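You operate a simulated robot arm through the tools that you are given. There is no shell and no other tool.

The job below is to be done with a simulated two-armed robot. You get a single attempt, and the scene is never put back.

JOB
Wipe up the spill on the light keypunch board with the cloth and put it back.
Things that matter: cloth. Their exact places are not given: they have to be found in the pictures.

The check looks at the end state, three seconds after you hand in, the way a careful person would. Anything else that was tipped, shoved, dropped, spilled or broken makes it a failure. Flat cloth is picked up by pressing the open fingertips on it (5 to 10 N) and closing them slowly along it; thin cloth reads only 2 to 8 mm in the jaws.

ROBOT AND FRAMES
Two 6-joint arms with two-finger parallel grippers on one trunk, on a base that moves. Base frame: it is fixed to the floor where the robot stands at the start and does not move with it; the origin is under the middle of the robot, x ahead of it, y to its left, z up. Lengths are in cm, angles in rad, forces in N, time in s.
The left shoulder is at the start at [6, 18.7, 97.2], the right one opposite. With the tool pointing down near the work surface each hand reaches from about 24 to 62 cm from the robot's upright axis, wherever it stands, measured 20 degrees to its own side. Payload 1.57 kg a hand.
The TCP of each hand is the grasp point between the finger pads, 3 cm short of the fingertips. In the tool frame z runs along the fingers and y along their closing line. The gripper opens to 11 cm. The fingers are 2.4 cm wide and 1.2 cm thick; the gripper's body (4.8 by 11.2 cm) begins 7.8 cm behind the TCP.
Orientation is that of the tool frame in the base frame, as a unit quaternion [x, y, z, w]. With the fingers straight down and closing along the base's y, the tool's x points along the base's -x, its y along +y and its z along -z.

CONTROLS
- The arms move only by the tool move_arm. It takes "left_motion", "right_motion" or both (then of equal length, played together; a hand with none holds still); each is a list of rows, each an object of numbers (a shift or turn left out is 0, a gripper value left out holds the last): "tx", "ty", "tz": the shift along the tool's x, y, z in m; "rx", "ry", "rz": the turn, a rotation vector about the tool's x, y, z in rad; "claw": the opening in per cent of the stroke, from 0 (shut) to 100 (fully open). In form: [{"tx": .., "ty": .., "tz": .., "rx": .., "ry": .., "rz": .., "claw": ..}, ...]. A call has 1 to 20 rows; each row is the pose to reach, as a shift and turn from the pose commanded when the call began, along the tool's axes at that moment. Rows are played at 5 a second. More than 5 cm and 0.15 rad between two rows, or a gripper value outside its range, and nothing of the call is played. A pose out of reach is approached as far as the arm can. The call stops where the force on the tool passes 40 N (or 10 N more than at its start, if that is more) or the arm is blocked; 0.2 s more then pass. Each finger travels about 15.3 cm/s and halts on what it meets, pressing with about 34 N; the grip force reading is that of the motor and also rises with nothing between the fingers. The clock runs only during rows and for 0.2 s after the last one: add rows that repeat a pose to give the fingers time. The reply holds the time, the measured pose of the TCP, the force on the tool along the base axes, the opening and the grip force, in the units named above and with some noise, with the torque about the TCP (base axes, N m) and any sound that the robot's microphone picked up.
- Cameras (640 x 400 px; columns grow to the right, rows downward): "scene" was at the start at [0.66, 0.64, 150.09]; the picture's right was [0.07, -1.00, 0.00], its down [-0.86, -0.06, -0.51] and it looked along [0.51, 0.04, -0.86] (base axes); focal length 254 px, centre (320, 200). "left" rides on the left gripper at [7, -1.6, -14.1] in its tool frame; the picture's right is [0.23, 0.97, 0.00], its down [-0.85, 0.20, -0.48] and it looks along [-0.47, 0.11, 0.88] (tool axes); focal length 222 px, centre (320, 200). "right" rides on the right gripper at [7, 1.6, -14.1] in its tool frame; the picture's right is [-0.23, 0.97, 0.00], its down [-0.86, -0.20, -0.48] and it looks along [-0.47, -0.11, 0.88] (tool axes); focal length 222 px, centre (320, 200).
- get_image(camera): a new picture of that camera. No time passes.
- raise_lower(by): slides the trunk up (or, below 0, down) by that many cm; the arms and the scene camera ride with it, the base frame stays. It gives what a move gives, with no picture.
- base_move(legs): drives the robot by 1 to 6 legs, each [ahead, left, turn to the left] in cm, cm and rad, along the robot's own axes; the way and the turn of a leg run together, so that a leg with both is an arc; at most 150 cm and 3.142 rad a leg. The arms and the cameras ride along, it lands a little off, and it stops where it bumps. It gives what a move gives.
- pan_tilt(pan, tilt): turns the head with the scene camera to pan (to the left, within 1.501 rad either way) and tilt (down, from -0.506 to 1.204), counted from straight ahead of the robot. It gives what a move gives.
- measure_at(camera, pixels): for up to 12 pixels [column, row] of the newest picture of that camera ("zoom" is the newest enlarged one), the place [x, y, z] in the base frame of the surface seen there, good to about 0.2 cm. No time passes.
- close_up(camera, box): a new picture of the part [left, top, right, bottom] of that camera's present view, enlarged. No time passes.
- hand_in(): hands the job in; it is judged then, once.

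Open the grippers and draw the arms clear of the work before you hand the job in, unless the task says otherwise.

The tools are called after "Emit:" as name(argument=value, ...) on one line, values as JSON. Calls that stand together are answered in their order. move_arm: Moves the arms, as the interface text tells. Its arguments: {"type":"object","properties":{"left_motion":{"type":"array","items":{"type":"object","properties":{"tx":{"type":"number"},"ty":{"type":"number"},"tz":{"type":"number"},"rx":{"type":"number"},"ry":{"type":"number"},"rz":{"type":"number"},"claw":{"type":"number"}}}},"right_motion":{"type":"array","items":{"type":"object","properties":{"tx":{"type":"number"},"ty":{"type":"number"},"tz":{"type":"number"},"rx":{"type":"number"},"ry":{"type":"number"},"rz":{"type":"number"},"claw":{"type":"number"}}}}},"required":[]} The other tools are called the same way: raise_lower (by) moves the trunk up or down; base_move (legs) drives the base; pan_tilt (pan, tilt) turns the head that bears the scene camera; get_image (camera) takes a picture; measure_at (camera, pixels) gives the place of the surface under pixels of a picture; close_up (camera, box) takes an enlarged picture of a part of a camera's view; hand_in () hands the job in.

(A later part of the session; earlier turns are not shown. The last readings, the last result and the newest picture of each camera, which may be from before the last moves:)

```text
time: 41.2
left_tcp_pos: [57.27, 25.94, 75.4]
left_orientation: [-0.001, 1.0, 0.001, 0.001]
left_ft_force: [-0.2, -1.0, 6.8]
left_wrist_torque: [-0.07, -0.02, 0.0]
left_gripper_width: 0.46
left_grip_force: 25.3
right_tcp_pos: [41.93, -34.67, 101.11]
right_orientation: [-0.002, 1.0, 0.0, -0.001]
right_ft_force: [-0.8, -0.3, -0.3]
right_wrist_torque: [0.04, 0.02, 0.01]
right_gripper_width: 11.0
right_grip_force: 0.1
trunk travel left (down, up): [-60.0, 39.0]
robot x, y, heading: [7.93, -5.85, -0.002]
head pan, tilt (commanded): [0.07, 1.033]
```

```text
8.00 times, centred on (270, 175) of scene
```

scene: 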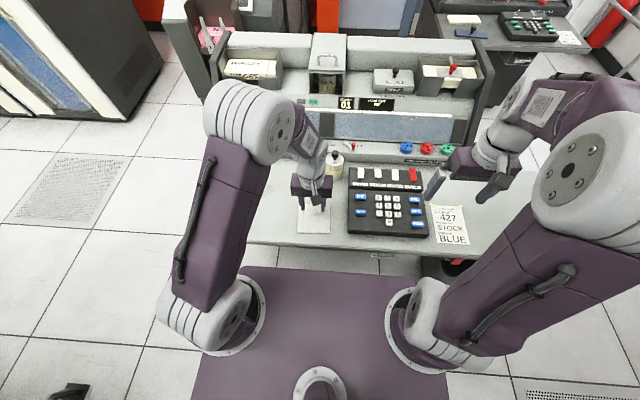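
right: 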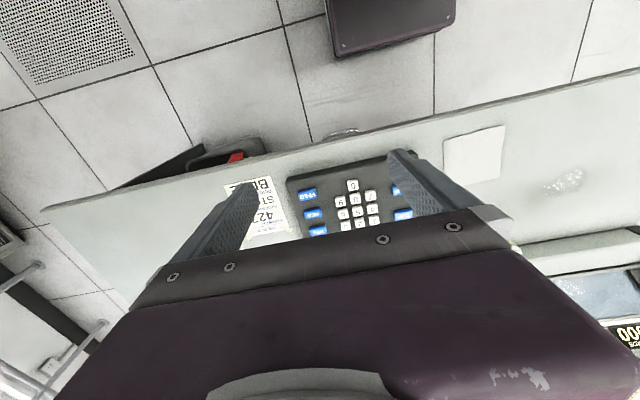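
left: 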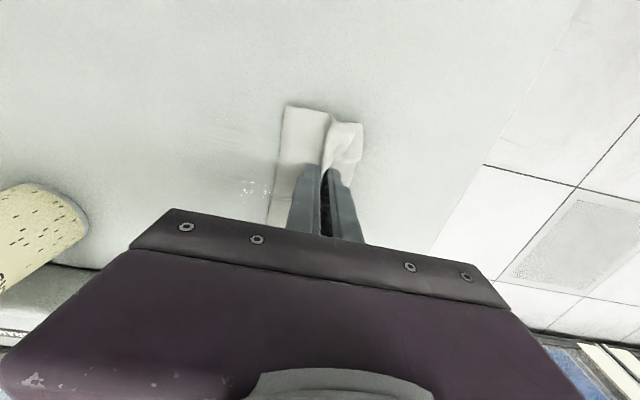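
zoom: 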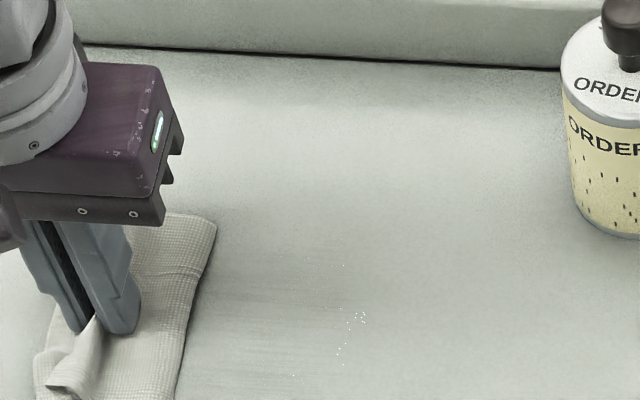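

Only sparse glints near (355,330) and very faint streaks are left. I measure those specks and zoom in on the wiped area in the left view.

Emit:
measure_at(camera="zoom", pixels=[[355, 315], [340, 365], [295, 375], [305, 262], [343, 265], [240, 330]])

Emit:
measure_at(camera="left", pixels=[[250, 185], [195, 165], [265, 190], [200, 110]])

Emit:
close_up(camera="left", box=[120, 60, 312, 200])

```text
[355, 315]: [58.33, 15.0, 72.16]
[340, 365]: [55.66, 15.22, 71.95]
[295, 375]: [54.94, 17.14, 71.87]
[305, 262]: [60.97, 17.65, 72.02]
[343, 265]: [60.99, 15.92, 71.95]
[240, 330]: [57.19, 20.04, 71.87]
```

```text
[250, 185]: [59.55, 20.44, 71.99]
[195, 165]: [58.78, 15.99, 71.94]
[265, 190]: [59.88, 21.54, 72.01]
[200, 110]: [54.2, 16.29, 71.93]
```

```text
2.86 times, centred on (216, 130) of left
```

zoom: 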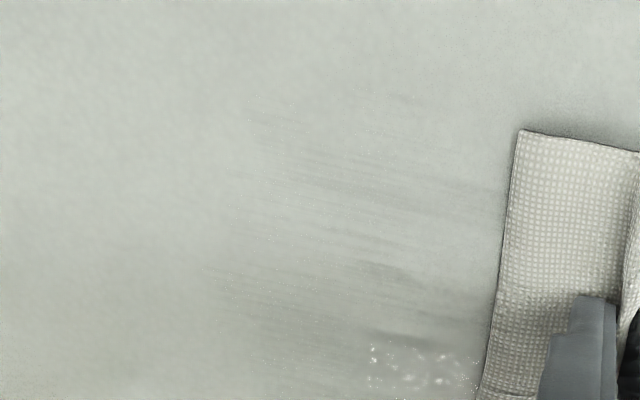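

A small wet spot remains at about (59.6,20.4) and fine specks along y≈15–17. I shift ahead to x≈60.3 and stroke right at the present pressing depth.

Emit:
move_arm(left_motion=[{"tx": -0.01}, {"tx": -0.02}, {"tx": -0.03}, {"tx": -0.03, "ty": -0.01}, {"tx": -0.03, "ty": -0.02}, {"tx": -0.03, "ty": -0.03}, {"tx": -0.03, "ty": -0.04}, {"tx": -0.03, "ty": -0.05}, {"tx": -0.03, "ty": -0.06}, {"tx": -0.03, "ty": -0.07}, {"tx": -0.03, "ty": -0.08}, {"tx": -0.03, "ty": -0.09}, {"tx": -0.03, "ty": -0.1}, {"tx": -0.03, "ty": -0.11}, {"tx": -0.03, "ty": -0.12}, {"tx": -0.03, "ty": -0.12}])

Emit:
get_image(camera="left")

Emit:
close_up(camera="scene", box=[230, 150, 310, 200])

```text
time: 44.6
left_tcp_pos: [60.28, 13.95, 75.43]
left_orientation: [-0.001, 1.0, 0.0, 0.002]
left_ft_force: [-0.3, 0.7, 6.6]
left_wrist_torque: [0.07, 0.0, -0.04]
left_gripper_width: 0.47
left_grip_force: 24.9
right_tcp_pos: [41.86, -34.56, 101.11]
right_orientation: [-0.001, 1.0, 0.0, 0.0]
right_ft_force: [0.5, 0.6, 0.4]
right_wrist_torque: [0.0, 0.0, -0.01]
right_gripper_width: 11.0
right_grip_force: 0.1
trunk travel left (down, up): [-60.0, 39.0]
robot x, y, heading: [8.05, -5.89, 0.004]
head pan, tilt (commanded): [0.07, 1.033]
```

```text
taken
```

left: 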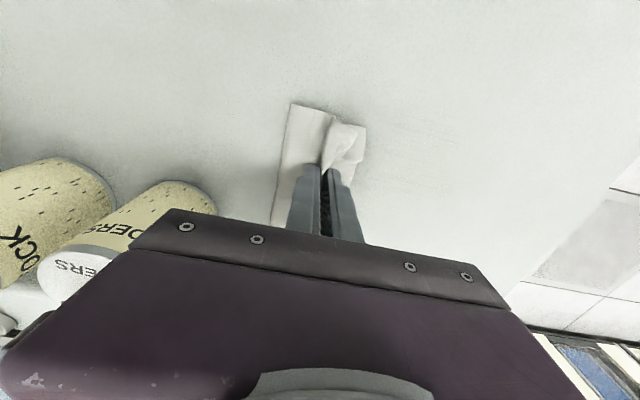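

```text
8.00 times, centred on (270, 175) of scene
```

zoom: 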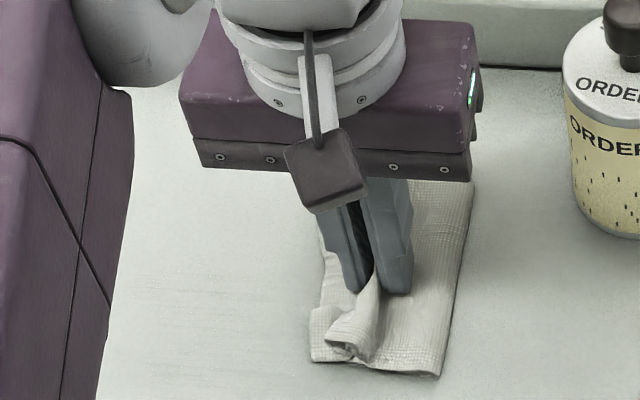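

The area looks nearly clean, with only faint streaks around (380–450, 70–150) in the left view. I make another pass left along x≈58 and back right along x≈55.5.

Emit:
move_arm(left_motion=[{"tx": 0.012}, {"tx": 0.022}, {"tx": 0.022, "ty": 0.012}, {"tx": 0.022, "ty": 0.024}, {"tx": 0.022, "ty": 0.036}, {"tx": 0.022, "ty": 0.048}, {"tx": 0.022, "ty": 0.06}, {"tx": 0.022, "ty": 0.072}, {"tx": 0.022, "ty": 0.084}, {"tx": 0.022, "ty": 0.096}, {"tx": 0.022, "ty": 0.108}, {"tx": 0.035, "ty": 0.108}, {"tx": 0.048, "ty": 0.108}, {"tx": 0.048, "ty": 0.092}, {"tx": 0.048, "ty": 0.076}, {"tx": 0.048, "ty": 0.06}, {"tx": 0.048, "ty": 0.044}, {"tx": 0.048, "ty": 0.028}, {"tx": 0.048, "ty": 0.012}, {"tx": 0.048, "ty": 0.0}])

Emit:
get_image(camera="left")

Emit:
close_up(camera="scene", box=[230, 150, 310, 200])

```text
time: 48.8
left_tcp_pos: [55.62, 13.91, 75.43]
left_orientation: [-0.001, 1.0, 0.001, 0.001]
left_ft_force: [0.3, 4.7, 11.8]
left_wrist_torque: [0.15, -0.05, 0.02]
left_gripper_width: 0.44
left_grip_force: 24.7
right_tcp_pos: [41.83, -34.58, 101.15]
right_orientation: [-0.001, 1.0, 0.0, 0.001]
right_ft_force: [0.0, -0.8, 0.2]
right_wrist_torque: [0.01, 0.0, -0.01]
right_gripper_width: 11.02
right_grip_force: 0.0
trunk travel left (down, up): [-60.0, 39.0]
robot x, y, heading: [7.76, -6.29, 0.003]
head pan, tilt (commanded): [0.07, 1.033]
```

```text
taken
```

left: 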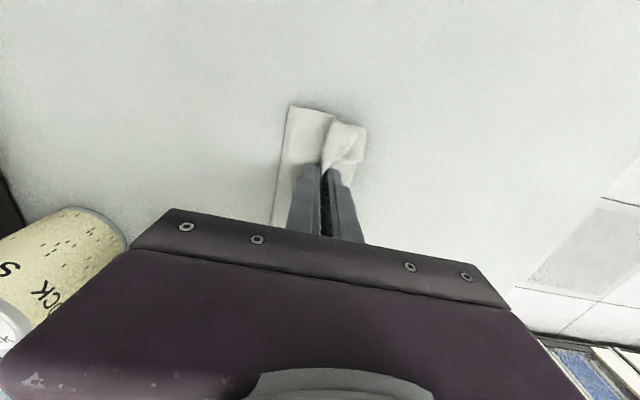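

```text
8.00 times, centred on (270, 175) of scene
```

zoom: 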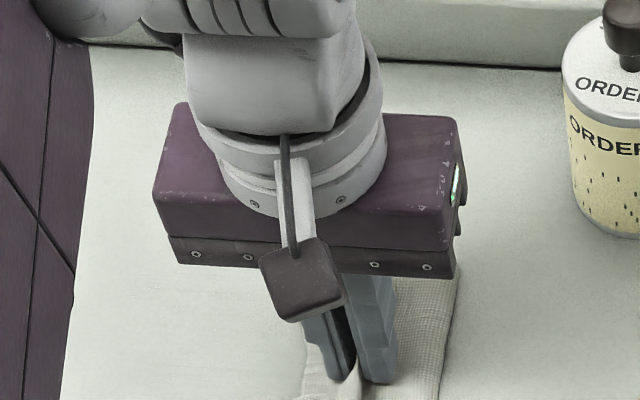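

No film or glints are visible around the cloth now. I lift the cloth and shift it right, clear of the spill area, to inspect the whole surface.

Emit:
move_arm(left_motion=[{"tz": -0.01}, {"tz": -0.03}, {"tz": -0.05}, {"tz": -0.07}, {"tz": -0.07, "tx": 0.03}, {"tz": -0.07, "tx": 0.06}, {"tz": -0.07, "tx": 0.082}, {"tz": -0.07, "tx": 0.082, "ty": -0.03}, {"tz": -0.07, "tx": 0.082, "ty": -0.06}, {"tz": -0.07, "tx": 0.082, "ty": -0.09}, {"tz": -0.07, "tx": 0.082, "ty": -0.12}, {"tz": -0.07, "tx": 0.082, "ty": -0.144}, {"tz": -0.07, "tx": 0.082, "ty": -0.144}])

Emit:
get_image(camera="left")

Emit:
get_image(camera="scene")

Emit:
close_up(camera="scene", box=[220, 140, 330, 210])

```text
time: 51.6
left_tcp_pos: [47.35, -0.65, 82.21]
left_orientation: [-0.002, 1.0, 0.0, 0.001]
left_ft_force: [0.0, 0.1, -1.1]
left_wrist_torque: [-0.03, -0.04, -0.01]
left_gripper_width: 0.45
left_grip_force: 25.1
right_tcp_pos: [41.95, -34.56, 101.09]
right_orientation: [-0.001, 1.0, -0.001, -0.001]
right_ft_force: [0.5, 0.5, 0.6]
right_wrist_torque: [0.0, -0.02, -0.02]
right_gripper_width: 11.01
right_grip_force: 0.1
trunk travel left (down, up): [-60.0, 39.0]
robot x, y, heading: [7.89, -5.95, 0.001]
head pan, tilt (commanded): [0.07, 1.033]
```

```text
taken
```

left: 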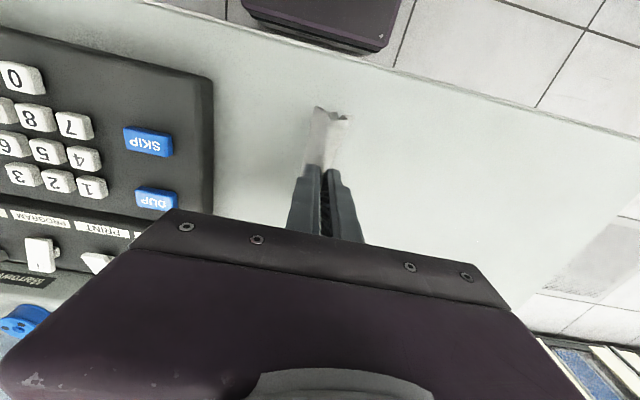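

```text
taken
```

scene: 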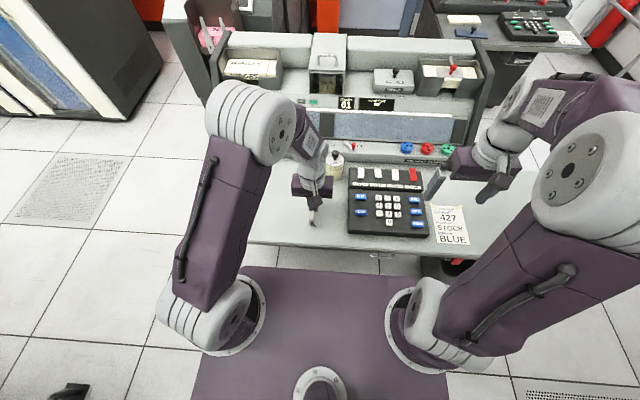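

```text
5.71 times, centred on (275, 175) of scene
```

zoom: 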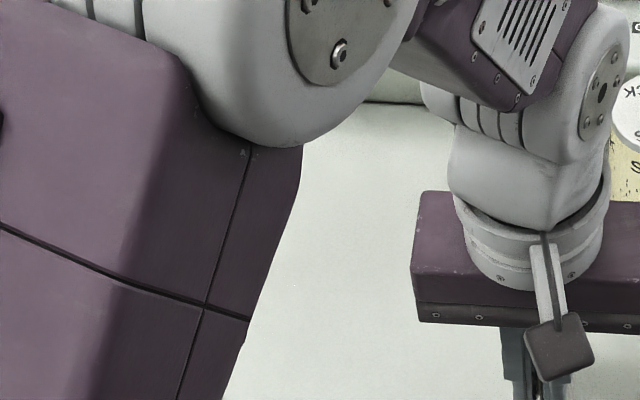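

The arm hides much of the scene view, but the right camera saw the spill before near (565,180). I take enlargements from the right and left cameras to check for residue.

Emit:
close_up(camera="right", box=[440, 100, 640, 225])

Emit:
close_up(camera="left", box=[380, 170, 540, 270])

```text
3.20 times, centred on (540, 162) of right
```

zoom: 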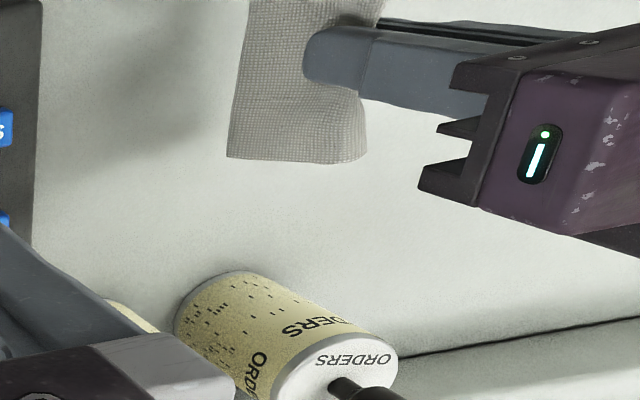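

```text
4.00 times, centred on (460, 220) of left
```

zoom: 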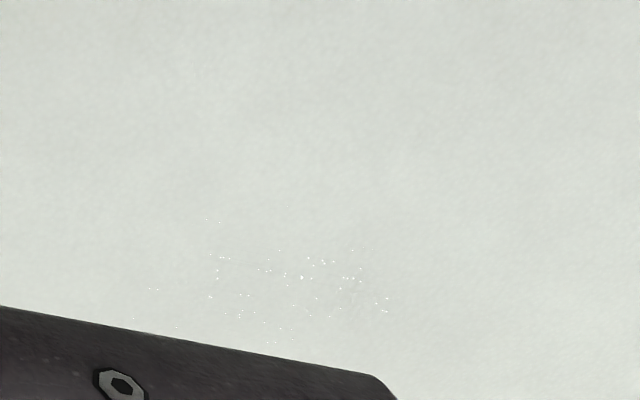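

Sparse sparkles still show near (150–390, 220–340) of the left enlargement, so a trace is left. I measure where it is.

Emit:
measure_at(camera="zoom", pixels=[[207, 220], [152, 290], [240, 310], [290, 275], [350, 255], [385, 305], [330, 310], [275, 340]])

```text
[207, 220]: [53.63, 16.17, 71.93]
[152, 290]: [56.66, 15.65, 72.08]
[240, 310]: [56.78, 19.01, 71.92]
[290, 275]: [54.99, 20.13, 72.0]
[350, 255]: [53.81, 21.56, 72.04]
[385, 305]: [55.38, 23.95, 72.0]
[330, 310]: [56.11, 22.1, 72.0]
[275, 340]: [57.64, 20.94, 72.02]
```

The trace covers about x 53.5–58, y 15.5–24. I return to (54.5,14) and lower the cloth again for more passes.

Emit:
move_arm(left_motion=[{"ty": 0.03}, {"ty": 0.06}, {"ty": 0.09}, {"ty": 0.12}, {"ty": 0.145}, {"ty": 0.145, "tx": -0.03}, {"ty": 0.145, "tx": -0.06}, {"ty": 0.145, "tx": -0.07}, {"ty": 0.145, "tx": -0.07, "tz": 0.025}, {"ty": 0.145, "tx": -0.07, "tz": 0.045}, {"ty": 0.145, "tx": -0.07, "tz": 0.058}, {"ty": 0.145, "tx": -0.07, "tz": 0.064}, {"ty": 0.145, "tx": -0.07, "tz": 0.067}, {"ty": 0.145, "tx": -0.07, "tz": 0.067}])

```text
time: 54.6
left_tcp_pos: [54.45, 13.97, 75.63]
left_orientation: [-0.001, 1.0, 0.001, 0.001]
left_ft_force: [-0.5, -0.1, 5.6]
left_wrist_torque: [0.0, 0.03, 0.02]
left_gripper_width: 0.43
left_grip_force: 25.8
right_tcp_pos: [41.8, -34.51, 101.03]
right_orientation: [-0.001, 1.0, 0.0, 0.0]
right_ft_force: [-0.1, -0.2, 0.6]
right_wrist_torque: [0.0, 0.01, -0.05]
right_gripper_width: 11.0
right_grip_force: 0.0
trunk travel left (down, up): [-60.0, 39.0]
robot x, y, heading: [7.97, -5.71, 0.002]
head pan, tilt (commanded): [0.07, 1.033]
```

Force is 5.6 N at (54.5,14). I press 1.5 mm deeper and make a pass left along x≈54.5, then right along x≈56.5.

Emit:
move_arm(left_motion=[{"tz": 0.001}, {"tz": 0.0015, "ty": 0.012}, {"tz": 0.0015, "ty": 0.024}, {"tz": 0.0015, "ty": 0.036}, {"tz": 0.0015, "ty": 0.048}, {"tz": 0.0015, "ty": 0.06}, {"tz": 0.0015, "ty": 0.072}, {"tz": 0.0015, "ty": 0.084}, {"tz": 0.0015, "ty": 0.096}, {"tz": 0.0015, "ty": 0.108}, {"tz": 0.0015, "ty": 0.118}, {"tz": 0.0015, "ty": 0.118, "tx": -0.01}, {"tz": 0.0015, "ty": 0.118, "tx": -0.02}, {"tz": 0.002, "ty": 0.104, "tx": -0.02}, {"tz": 0.002, "ty": 0.09, "tx": -0.02}, {"tz": 0.002, "ty": 0.074, "tx": -0.02}, {"tz": 0.002, "ty": 0.058, "tx": -0.02}, {"tz": 0.002, "ty": 0.042, "tx": -0.02}, {"tz": 0.002, "ty": 0.026, "tx": -0.02}, {"tz": 0.002, "ty": 0.01, "tx": -0.02}])

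```text
time: 58.8
left_tcp_pos: [56.27, 14.88, 75.52]
left_orientation: [-0.001, 1.0, 0.001, 0.001]
left_ft_force: [0.0, 2.9, 9.5]
left_wrist_torque: [0.05, 0.01, -0.02]
left_gripper_width: 0.45
left_grip_force: 24.9
right_tcp_pos: [41.85, -34.54, 101.08]
right_orientation: [-0.001, 1.0, 0.0, 0.0]
right_ft_force: [0.4, -0.2, -0.9]
right_wrist_torque: [0.01, -0.02, 0.03]
right_gripper_width: 11.0
right_grip_force: 0.0
trunk travel left (down, up): [-60.0, 39.0]
robot x, y, heading: [8.04, -5.99, 0.004]
head pan, tilt (commanded): [0.07, 1.033]
```

Force stays at about 9.5 N. I make another pass left along x≈58.5 and back right along x≈60.

Emit:
move_arm(left_motion=[{"tx": -0.01}, {"tx": -0.02}, {"tx": -0.02, "ty": 0.012}, {"tx": -0.02, "ty": 0.024}, {"tx": -0.02, "ty": 0.036}, {"tx": -0.02, "ty": 0.048}, {"tx": -0.02, "ty": 0.06}, {"tx": -0.02, "ty": 0.072}, {"tx": -0.02, "ty": 0.084}, {"tx": -0.02, "ty": 0.096}, {"tx": -0.02, "ty": 0.106}, {"tx": -0.035, "ty": 0.106}, {"tx": -0.04, "ty": 0.094}, {"tx": -0.04, "ty": 0.08}, {"tx": -0.04, "ty": 0.065}, {"tx": -0.04, "ty": 0.05}, {"tx": -0.04, "ty": 0.035}, {"tx": -0.04, "ty": 0.02}, {"tx": -0.04, "ty": 0.005}, {"tx": -0.04, "ty": 0.0}])

Emit:
get_image(camera="left")

Emit:
close_up(camera="left", box=[340, 60, 500, 160])

Emit:
close_up(camera="scene", box=[230, 150, 310, 200])

```text
time: 63.0
left_tcp_pos: [60.31, 15.15, 75.52]
left_orientation: [0.0, 1.0, 0.0, 0.001]
left_ft_force: [-1.0, 2.4, 7.1]
left_wrist_torque: [0.05, 0.01, -0.05]
left_gripper_width: 0.41
left_grip_force: 24.5
right_tcp_pos: [41.92, -34.42, 101.19]
right_orientation: [0.0, 1.0, 0.0, 0.0]
right_ft_force: [0.5, 0.4, 0.3]
right_wrist_torque: [0.01, 0.04, 0.03]
right_gripper_width: 11.02
right_grip_force: 0.1
trunk travel left (down, up): [-60.0, 39.0]
robot x, y, heading: [7.87, -5.79, -0.003]
head pan, tilt (commanded): [0.07, 1.033]
```

```text
taken
```

left: 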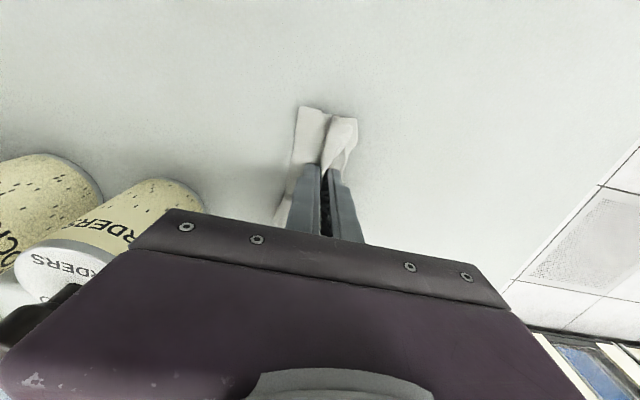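

```text
4.00 times, centred on (420, 110) of left
```

zoom: 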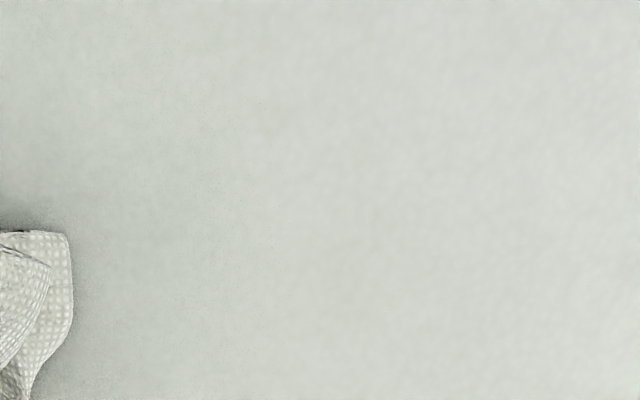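

```text
8.00 times, centred on (270, 175) of scene
```

zoom: 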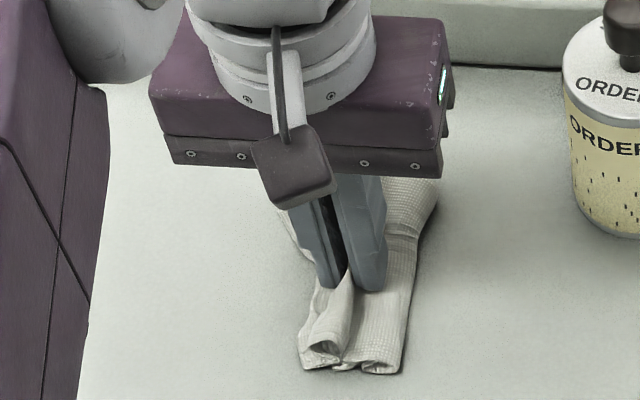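

No trace is visible around the cloth now. I lift it, carry it back over its original place, and inspect the wiped area again from there.

Emit:
move_arm(left_motion=[{"tz": -0.01}, {"tz": -0.03}, {"tz": -0.05}, {"tz": -0.07}, {"tz": -0.07, "tx": 0.03}, {"tz": -0.07, "tx": 0.06}, {"tz": -0.07, "tx": 0.09}, {"tz": -0.07, "tx": 0.12}, {"tz": -0.07, "tx": 0.129}, {"tz": -0.07, "tx": 0.129, "ty": -0.03}, {"tz": -0.07, "tx": 0.129, "ty": -0.06}, {"tz": -0.07, "tx": 0.129, "ty": -0.09}, {"tz": -0.07, "tx": 0.129, "ty": -0.12}, {"tz": -0.07, "tx": 0.129, "ty": -0.15}, {"tz": -0.07, "tx": 0.129, "ty": -0.155}, {"tz": -0.07, "tx": 0.129, "ty": -0.155}])

Emit:
get_image(camera="left")

Emit:
close_up(camera="left", box=[380, 170, 540, 270])

Emit:
close_up(camera="scene", box=[250, 160, 380, 240])

```text
time: 66.4
left_tcp_pos: [47.49, -0.53, 82.27]
left_orientation: [-0.001, 1.0, 0.0, 0.001]
left_ft_force: [-0.5, -1.0, -0.7]
left_wrist_torque: [-0.05, 0.0, -0.04]
left_gripper_width: 0.47
left_grip_force: 24.8
right_tcp_pos: [41.85, -34.54, 101.06]
right_orientation: [0.0, 1.0, 0.0, 0.001]
right_ft_force: [0.4, 0.1, 0.5]
right_wrist_torque: [0.01, -0.04, 0.03]
right_gripper_width: 11.0
right_grip_force: 0.1
trunk travel left (down, up): [-60.0, 39.0]
robot x, y, heading: [8.01, -5.75, -0.001]
head pan, tilt (commanded): [0.07, 1.033]
```

```text
taken
```

left: 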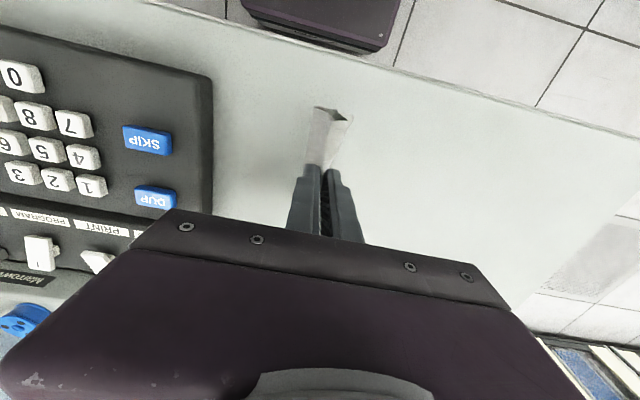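

```text
4.00 times, centred on (460, 220) of left
```

zoom: 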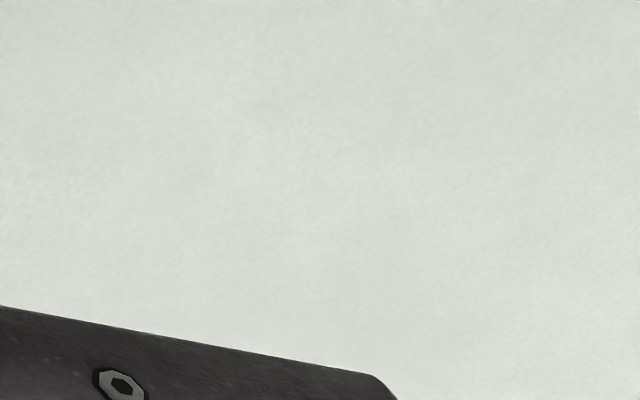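

```text
4.92 times, centred on (315, 200) of scene
```

zoom: 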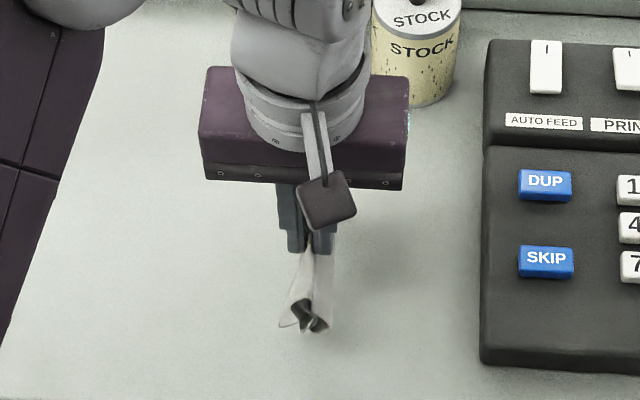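

The sparkles seen before are gone. To see the whole spill area before letting go of the cloth, I raise the hand and move left for a wider view.

Emit:
move_arm(left_motion=[{"tz": -0.03, "ty": 0.02}, {"tz": -0.06, "ty": 0.05}, {"tz": -0.09, "ty": 0.08}, {"tz": -0.12, "ty": 0.11}, {"tz": -0.12, "ty": 0.14}, {"tz": -0.12, "ty": 0.17}, {"tz": -0.12, "ty": 0.2}, {"tz": -0.12, "ty": 0.23}, {"tz": -0.12, "ty": 0.25}, {"tz": -0.12, "ty": 0.25}])

Emit:
get_image(camera="left")

Emit:
close_up(camera="left", box=[180, 110, 340, 210])

Emit:
close_up(camera="scene", box=[220, 140, 348, 220])

Emit:
close_up(camera="right", box=[480, 100, 640, 200])

```text
time: 68.6
left_tcp_pos: [47.66, 24.52, 94.4]
left_orientation: [0.0, 1.0, 0.001, 0.001]
left_ft_force: [0.5, -0.5, -0.3]
left_wrist_torque: [-0.03, -0.02, -0.02]
left_gripper_width: 0.45
left_grip_force: 24.8
right_tcp_pos: [41.93, -34.62, 101.01]
right_orientation: [-0.001, 1.0, 0.0, 0.0]
right_ft_force: [0.1, 0.0, 0.8]
right_wrist_torque: [0.01, -0.01, 0.03]
right_gripper_width: 11.01
right_grip_force: 0.1
trunk travel left (down, up): [-60.0, 39.0]
robot x, y, heading: [8.21, -5.85, 0.002]
head pan, tilt (commanded): [0.07, 1.033]
```

```text
taken
```

left: 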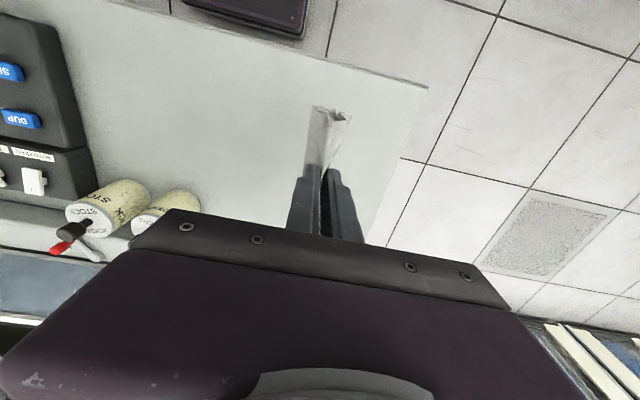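

```text
4.00 times, centred on (260, 160) of left
```

zoom: 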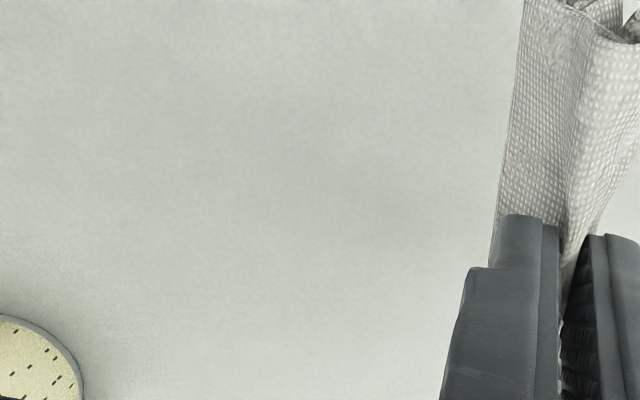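

```text
5.00 times, centred on (284, 180) of scene
```

zoom: 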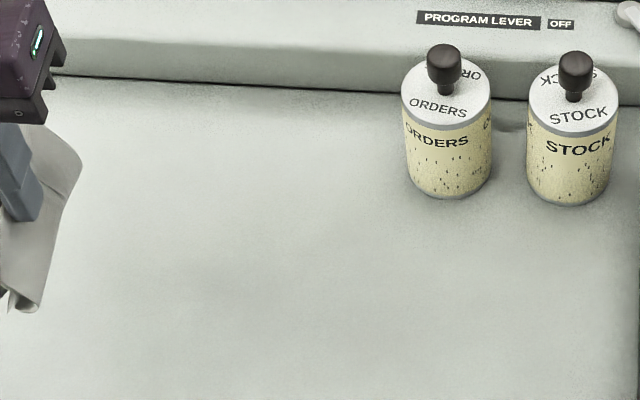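

```text
4.00 times, centred on (560, 150) of right
```

zoom: 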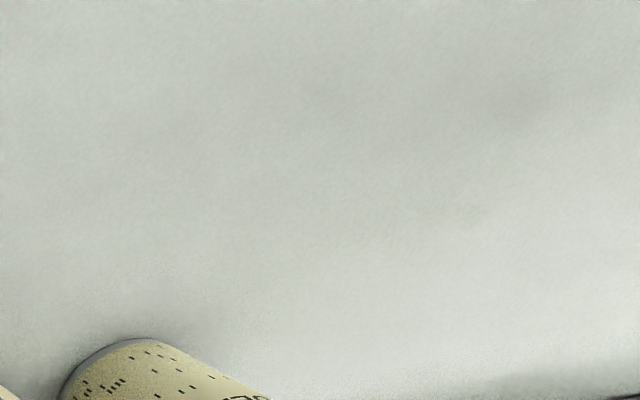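

The whole wiped area is clean in the left, scene and right views. I carry the cloth back over its original place at (47.4,−0.5) and lower it to near the board.

Emit:
move_arm(left_motion=[{"ty": -0.03}, {"ty": -0.06}, {"ty": -0.09}, {"ty": -0.12}, {"ty": -0.15}, {"ty": -0.18}, {"ty": -0.21}, {"ty": -0.24}, {"ty": -0.25}, {"ty": -0.25, "tz": 0.03}, {"ty": -0.25, "tz": 0.06}, {"ty": -0.25, "tz": 0.09}, {"ty": -0.25, "tz": 0.12}, {"ty": -0.25, "tz": 0.14}, {"ty": -0.25, "tz": 0.155}, {"ty": -0.25, "tz": 0.165}, {"ty": -0.25, "tz": 0.175}, {"ty": -0.25, "tz": 0.18}, {"ty": -0.25, "tz": 0.18}])

Emit:
get_image(camera="left")

Emit:
close_up(camera="scene", box=[260, 170, 380, 245])

Emit:
close_up(camera="right", box=[400, 60, 600, 185])

```text
time: 72.6
left_tcp_pos: [47.41, -0.49, 76.28]
left_orientation: [-0.001, 1.0, 0.001, 0.001]
left_ft_force: [-0.9, 0.0, 0.5]
left_wrist_torque: [0.0, 0.01, -0.01]
left_gripper_width: 0.45
left_grip_force: 25.0
right_tcp_pos: [41.97, -34.53, 100.98]
right_orientation: [-0.001, 1.0, 0.001, 0.0]
right_ft_force: [0.7, -0.9, -0.1]
right_wrist_torque: [0.0, -0.03, -0.01]
right_gripper_width: 11.02
right_grip_force: 0.0
trunk travel left (down, up): [-60.0, 39.0]
robot x, y, heading: [7.72, -6.22, 0.0]
head pan, tilt (commanded): [0.07, 1.033]
```

```text
taken
```

left: 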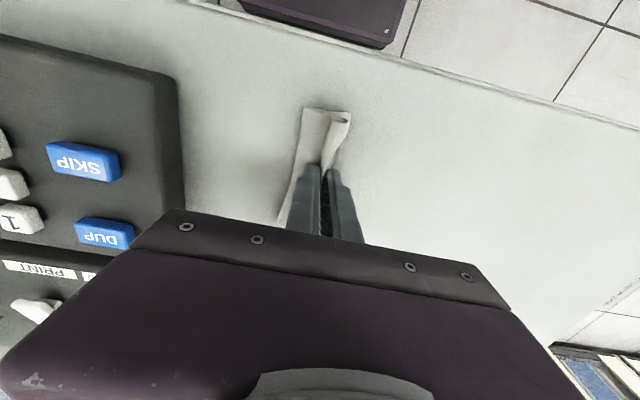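

```text
5.33 times, centred on (320, 208) of scene
```

zoom: 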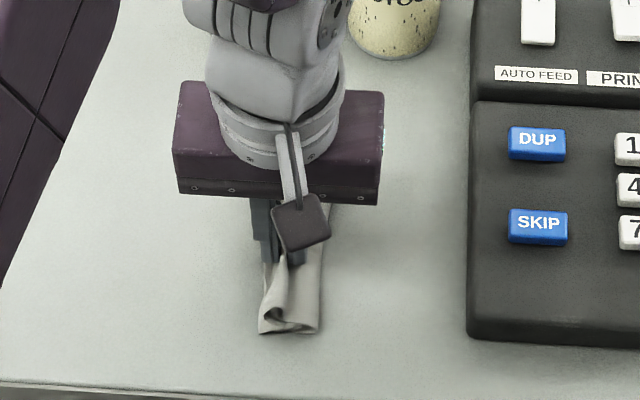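

```text
3.20 times, centred on (500, 122) of right
```

zoom: 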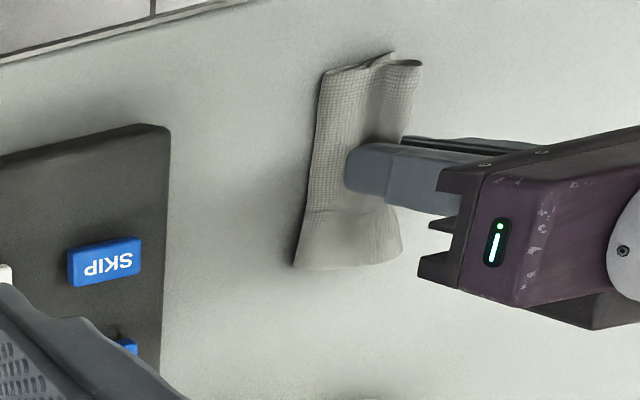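

The cloth is over its spot with the right wing flat and the left wing partly folded at (270,300). I press it down gently, then open the fingers slowly so the tips spread it back out.

Emit:
move_arm(left_motion=[{"tz": 0.003}, {"tz": 0.005}, {"tz": 0.007}, {"tz": 0.007}])

```text
time: 73.6
left_tcp_pos: [47.47, -0.43, 75.6]
left_orientation: [-0.001, 1.0, 0.001, 0.001]
left_ft_force: [-1.1, 1.0, 4.4]
left_wrist_torque: [0.04, 0.01, 0.0]
left_gripper_width: 0.46
left_grip_force: 24.8
right_tcp_pos: [41.82, -34.51, 100.94]
right_orientation: [-0.001, 1.0, 0.0, 0.0]
right_ft_force: [-0.3, 0.0, 0.0]
right_wrist_torque: [0.01, 0.01, -0.02]
right_gripper_width: 11.01
right_grip_force: 0.1
trunk travel left (down, up): [-60.0, 39.0]
robot x, y, heading: [7.68, -5.93, 0.001]
head pan, tilt (commanded): [0.07, 1.033]
```

Contact force is 4.4 N. I open slowly to about 5 cm while sinking 2 mm to keep light contact as the cloth spreads.

Emit:
move_arm(left_motion=[{"claw": 3, "tz": 0.0005}, {"claw": 6, "tz": 0.001}, {"claw": 9, "tz": 0.001}, {"claw": 12, "tz": 0.0015}, {"claw": 15, "tz": 0.0015}, {"claw": 18, "tz": 0.002}, {"claw": 21, "tz": 0.002}, {"claw": 24, "tz": 0.002}, {"claw": 27, "tz": 0.002}, {"claw": 30, "tz": 0.002}, {"claw": 33, "tz": 0.002}, {"claw": 36, "tz": 0.002}, {"claw": 39, "tz": 0.002}, {"claw": 42, "tz": 0.002}, {"claw": 46, "tz": 0.002}, {"claw": 46, "tz": 0.002}])

Emit:
get_image(camera="left")

Emit:
close_up(camera="scene", box=[260, 170, 380, 245])

Emit:
close_up(camera="right", box=[400, 60, 600, 185])

```text
time: 77.0
left_tcp_pos: [47.42, -0.4, 75.4]
left_orientation: [-0.001, 1.0, -0.001, 0.002]
left_ft_force: [0.0, 8.1, 23.7]
left_wrist_torque: [-0.36, -0.06, 0.05]
left_gripper_width: 4.37
left_grip_force: 0.1
right_tcp_pos: [41.72, -34.57, 101.2]
right_orientation: [-0.001, 1.0, 0.0, 0.002]
right_ft_force: [0.7, 0.4, 0.1]
right_wrist_torque: [-0.02, -0.02, 0.04]
right_gripper_width: 10.99
right_grip_force: 0.1
trunk travel left (down, up): [-60.0, 39.0]
robot x, y, heading: [7.98, -5.79, 0.001]
head pan, tilt (commanded): [0.07, 1.033]
```

```text
taken
```

left: 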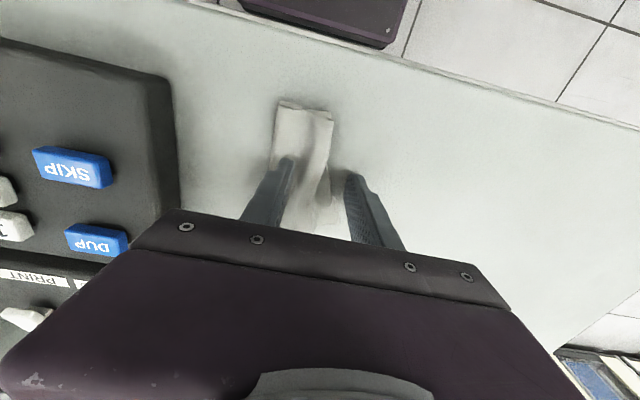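

```text
5.33 times, centred on (320, 208) of scene
```

zoom: 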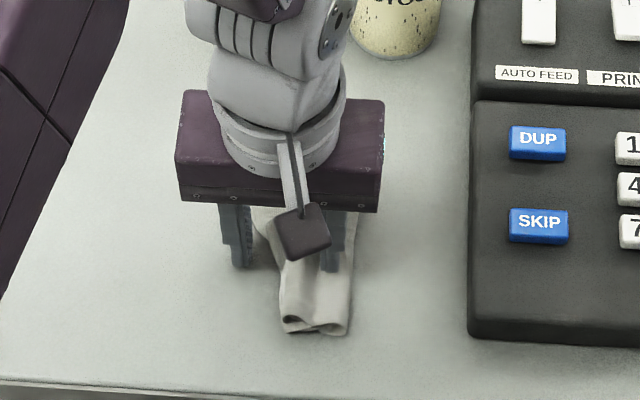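

```text
3.20 times, centred on (500, 122) of right
```

zoom: 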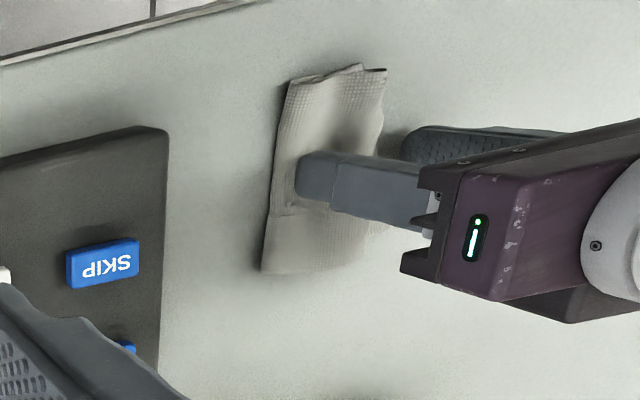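

The right finger still presses the cloth (23.7 N) while the left one is off it; the left half is folded. I raise the hand clear to look at how the cloth lies.

Emit:
move_arm(left_motion=[{"tz": -0.004}, {"tz": -0.01}, {"tz": -0.03}, {"tz": -0.06}, {"tz": -0.1}, {"tz": -0.14}, {"tz": -0.18, "ty": 0.02}, {"tz": -0.2, "ty": 0.06}, {"tz": -0.2, "ty": 0.1}, {"tz": -0.2, "ty": 0.14}, {"tz": -0.2, "ty": 0.18}, {"tz": -0.2, "ty": 0.2}, {"tz": -0.2, "ty": 0.2}])

Emit:
get_image(camera="left")

Emit:
close_up(camera="scene", box=[260, 150, 380, 225])

Emit:
close_up(camera="left", box=[60, 40, 260, 165])

```text
time: 79.8
left_tcp_pos: [47.52, 19.31, 95.62]
left_orientation: [-0.001, 1.0, 0.001, 0.0]
left_ft_force: [0.3, 0.3, 0.1]
left_wrist_torque: [0.0, -0.01, -0.01]
left_gripper_width: 5.05
left_grip_force: 0.0
right_tcp_pos: [41.89, -34.47, 101.03]
right_orientation: [-0.002, 1.0, 0.0, 0.0]
right_ft_force: [0.4, -0.3, -0.8]
right_wrist_torque: [0.0, 0.03, 0.03]
right_gripper_width: 11.0
right_grip_force: 0.1
trunk travel left (down, up): [-60.0, 39.0]
robot x, y, heading: [8.39, -5.36, 0.008]
head pan, tilt (commanded): [0.07, 1.033]
```

```text
taken
```

left: 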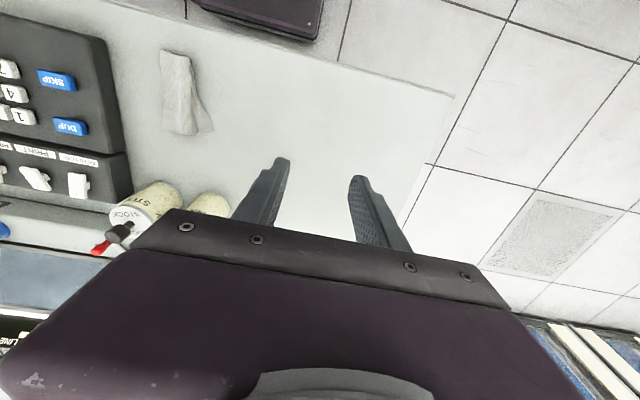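

```text
5.33 times, centred on (320, 188) of scene
```

zoom: 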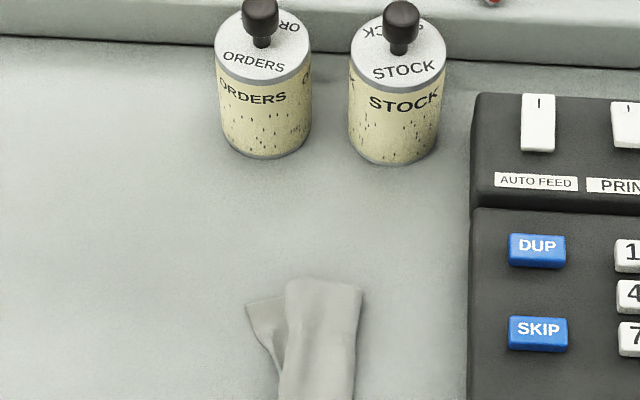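

```text
3.20 times, centred on (160, 102) of left
```

zoom: 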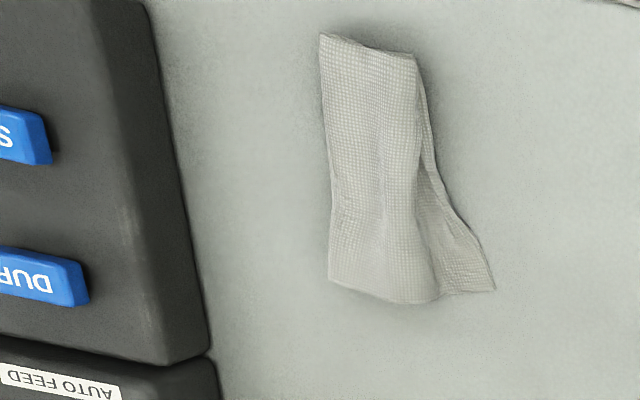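

The cloth lies at its place but folded over on its left half. I measure its outline in this enlargement to judge how far off it is.

Emit:
measure_at(camera="zoom", pixels=[[322, 38], [413, 58], [332, 280], [432, 300], [493, 288], [375, 170], [400, 120], [430, 200], [405, 230], [350, 230]])

Emit:
close_up(camera="scene", box=[284, 185, 364, 235])

```text
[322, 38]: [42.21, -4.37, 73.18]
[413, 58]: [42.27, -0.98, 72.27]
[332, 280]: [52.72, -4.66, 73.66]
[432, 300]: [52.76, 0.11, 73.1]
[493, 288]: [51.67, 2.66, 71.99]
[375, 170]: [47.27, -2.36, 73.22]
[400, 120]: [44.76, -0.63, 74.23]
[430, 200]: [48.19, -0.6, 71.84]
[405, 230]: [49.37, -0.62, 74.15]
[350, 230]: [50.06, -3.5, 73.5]
```

```text
8.00 times, centred on (324, 210) of scene
```

zoom: 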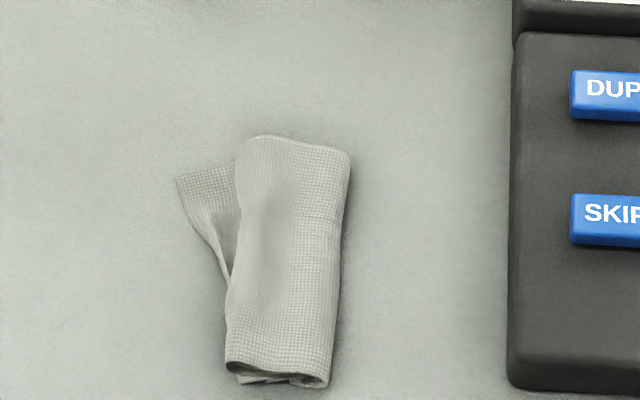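

The bundle spans about x 42–53, y −4.7 to 2.7, up to 2 cm high. I look at it from the right camera to understand how the layers are folded before deciding whether to relay it.

Emit:
get_image(camera="right")

Emit:
close_up(camera="right", box=[440, 60, 552, 130])

```text
taken
```

right: 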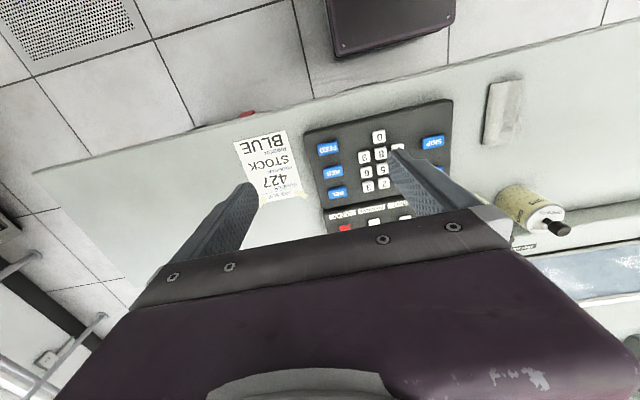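

```text
5.71 times, centred on (496, 95) of right
```

zoom: 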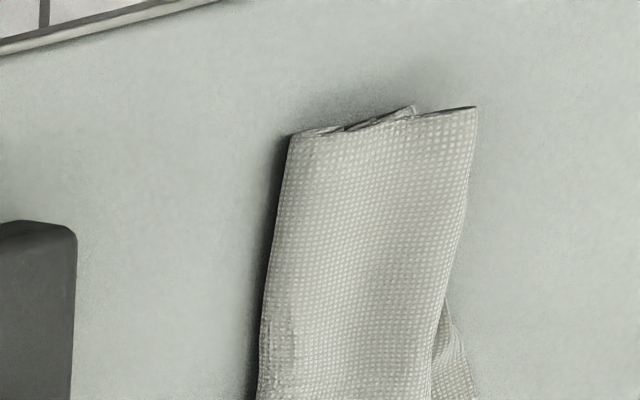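

From the views, the cloth is folded roughly in half, the fold at left (y≈0) and both edges at right (y≈−4.6). Pinching only the top layer near its right edge and carrying it over to the left should unfold it onto its original square. I bring the left hand above that edge with a small opening.

Emit:
move_arm(left_motion=[{"ty": -0.03, "claw": 40}, {"ty": -0.07, "claw": 34}, {"ty": -0.11, "claw": 28}, {"ty": -0.15, "claw": 24}, {"ty": -0.19}, {"ty": -0.222}, {"ty": -0.222, "tz": 0.04}, {"ty": -0.222, "tz": 0.08}, {"ty": -0.222, "tz": 0.12}, {"ty": -0.222, "tz": 0.15}, {"ty": -0.222, "tz": 0.17}, {"ty": -0.222, "tz": 0.17}])

Emit:
get_image(camera="left")

Emit:
close_up(camera="right", box=[400, 50, 560, 150])

```text
time: 82.4
left_tcp_pos: [47.42, -2.73, 78.42]
left_orientation: [-0.001, 1.0, 0.0, 0.001]
left_ft_force: [0.3, -0.9, -0.7]
left_wrist_torque: [0.01, -0.01, -0.01]
left_gripper_width: 2.62
left_grip_force: 0.0
right_tcp_pos: [41.84, -34.61, 101.07]
right_orientation: [-0.001, 1.0, -0.001, 0.0]
right_ft_force: [0.4, 0.6, 0.3]
right_wrist_torque: [-0.01, -0.01, 0.0]
right_gripper_width: 11.0
right_grip_force: 0.0
trunk travel left (down, up): [-60.0, 39.0]
robot x, y, heading: [7.71, -6.15, 0.005]
head pan, tilt (commanded): [0.07, 1.033]
```

```text
taken
```

left: 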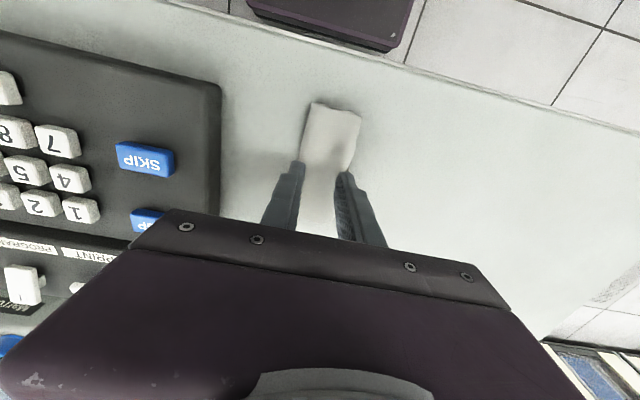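

```text
4.00 times, centred on (480, 100) of right
```

zoom: 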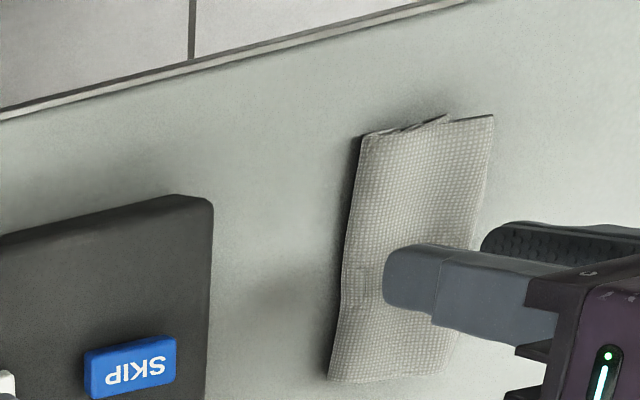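

The fingers bracket the top layer. I descend gently, about 1.8 cm, looking for a light contact.

Emit:
move_arm(left_motion=[{"tz": 0.006}, {"tz": 0.012}, {"tz": 0.016}, {"tz": 0.019}, {"tz": 0.021}, {"tz": 0.021}])

```text
time: 83.8
left_tcp_pos: [47.54, -2.75, 76.34]
left_orientation: [-0.001, 1.0, 0.0, 0.0]
left_ft_force: [-0.5, -0.2, -1.0]
left_wrist_torque: [0.02, 0.02, -0.01]
left_gripper_width: 2.61
left_grip_force: 0.1
right_tcp_pos: [41.92, -34.62, 101.04]
right_orientation: [-0.001, 1.0, 0.001, 0.001]
right_ft_force: [0.6, 0.4, -0.7]
right_wrist_torque: [0.01, -0.01, 0.01]
right_gripper_width: 10.99
right_grip_force: 0.1
trunk travel left (down, up): [-60.0, 39.0]
robot x, y, heading: [7.94, -6.08, 0.005]
head pan, tilt (commanded): [0.07, 1.033]
```

No measurable force yet with the tips at about z 73.3. I go down a few more millimetres.

Emit:
move_arm(left_motion=[{"tz": 0.002}, {"tz": 0.003}, {"tz": 0.004}, {"tz": 0.005}, {"tz": 0.005}])

Emit:
close_up(camera="right", box=[400, 50, 560, 150])

```text
time: 85.0
left_tcp_pos: [47.52, -2.75, 75.75]
left_orientation: [0.0, 1.0, 0.001, 0.001]
left_ft_force: [-0.5, -1.0, 1.9]
left_wrist_torque: [0.03, -0.03, 0.04]
left_gripper_width: 2.6
left_grip_force: 0.1
right_tcp_pos: [41.85, -34.51, 101.1]
right_orientation: [-0.001, 1.0, 0.0, 0.0]
right_ft_force: [0.4, -0.4, 0.2]
right_wrist_torque: [-0.01, -0.02, -0.01]
right_gripper_width: 11.0
right_grip_force: 0.0
trunk travel left (down, up): [-60.0, 39.0]
robot x, y, heading: [7.86, -5.82, 0.003]
head pan, tilt (commanded): [0.07, 1.033]
```

```text
4.00 times, centred on (480, 100) of right
```

zoom: 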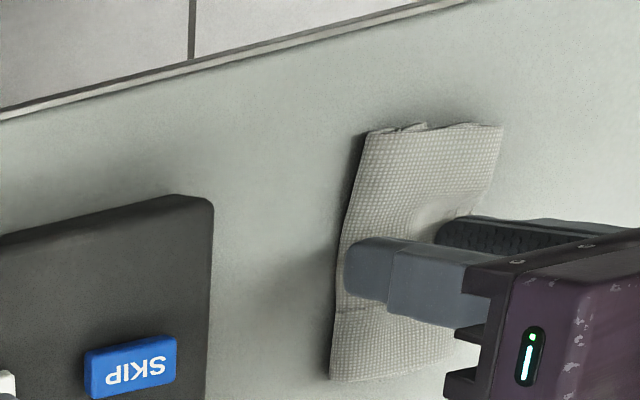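

The contact is light, about 2 N. I close slowly to pinch just the top layer.

Emit:
move_arm(left_motion=[{"claw": 22}, {"claw": 20}, {"claw": 18}, {"claw": 16}, {"claw": 14}, {"claw": 12}, {"claw": 10}, {"claw": 8}, {"claw": 6}, {"claw": 4}, {"claw": 2}, {"claw": 0}, {"claw": 0}, {"claw": 0}])

Emit:
close_up(camera="right", box=[400, 50, 560, 150])

Emit:
get_image(camera="left")

```text
time: 88.0
left_tcp_pos: [47.48, -2.68, 75.76]
left_orientation: [-0.001, 1.0, 0.001, 0.0]
left_ft_force: [-0.1, 0.4, 0.6]
left_wrist_torque: [0.0, 0.01, 0.0]
left_gripper_width: 0.15
left_grip_force: 23.3
right_tcp_pos: [41.89, -34.56, 101.13]
right_orientation: [0.0, 1.0, -0.001, 0.0]
right_ft_force: [0.4, 0.3, 1.0]
right_wrist_torque: [0.01, 0.0, -0.01]
right_gripper_width: 11.0
right_grip_force: 0.0
trunk travel left (down, up): [-60.0, 39.0]
robot x, y, heading: [8.24, -6.11, 0.005]
head pan, tilt (commanded): [0.07, 1.033]
```

```text
4.00 times, centred on (480, 100) of right
```

zoom: 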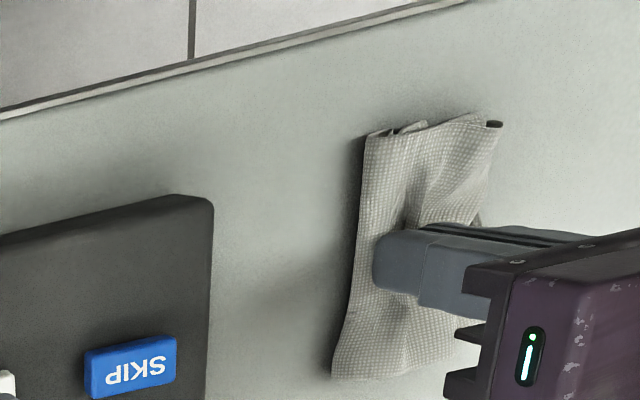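

```text
taken
```

left: 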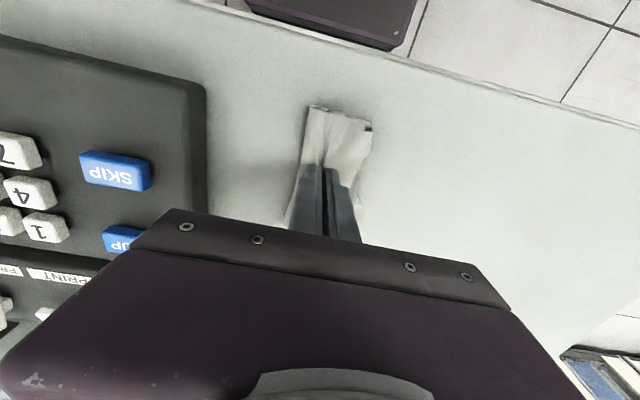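

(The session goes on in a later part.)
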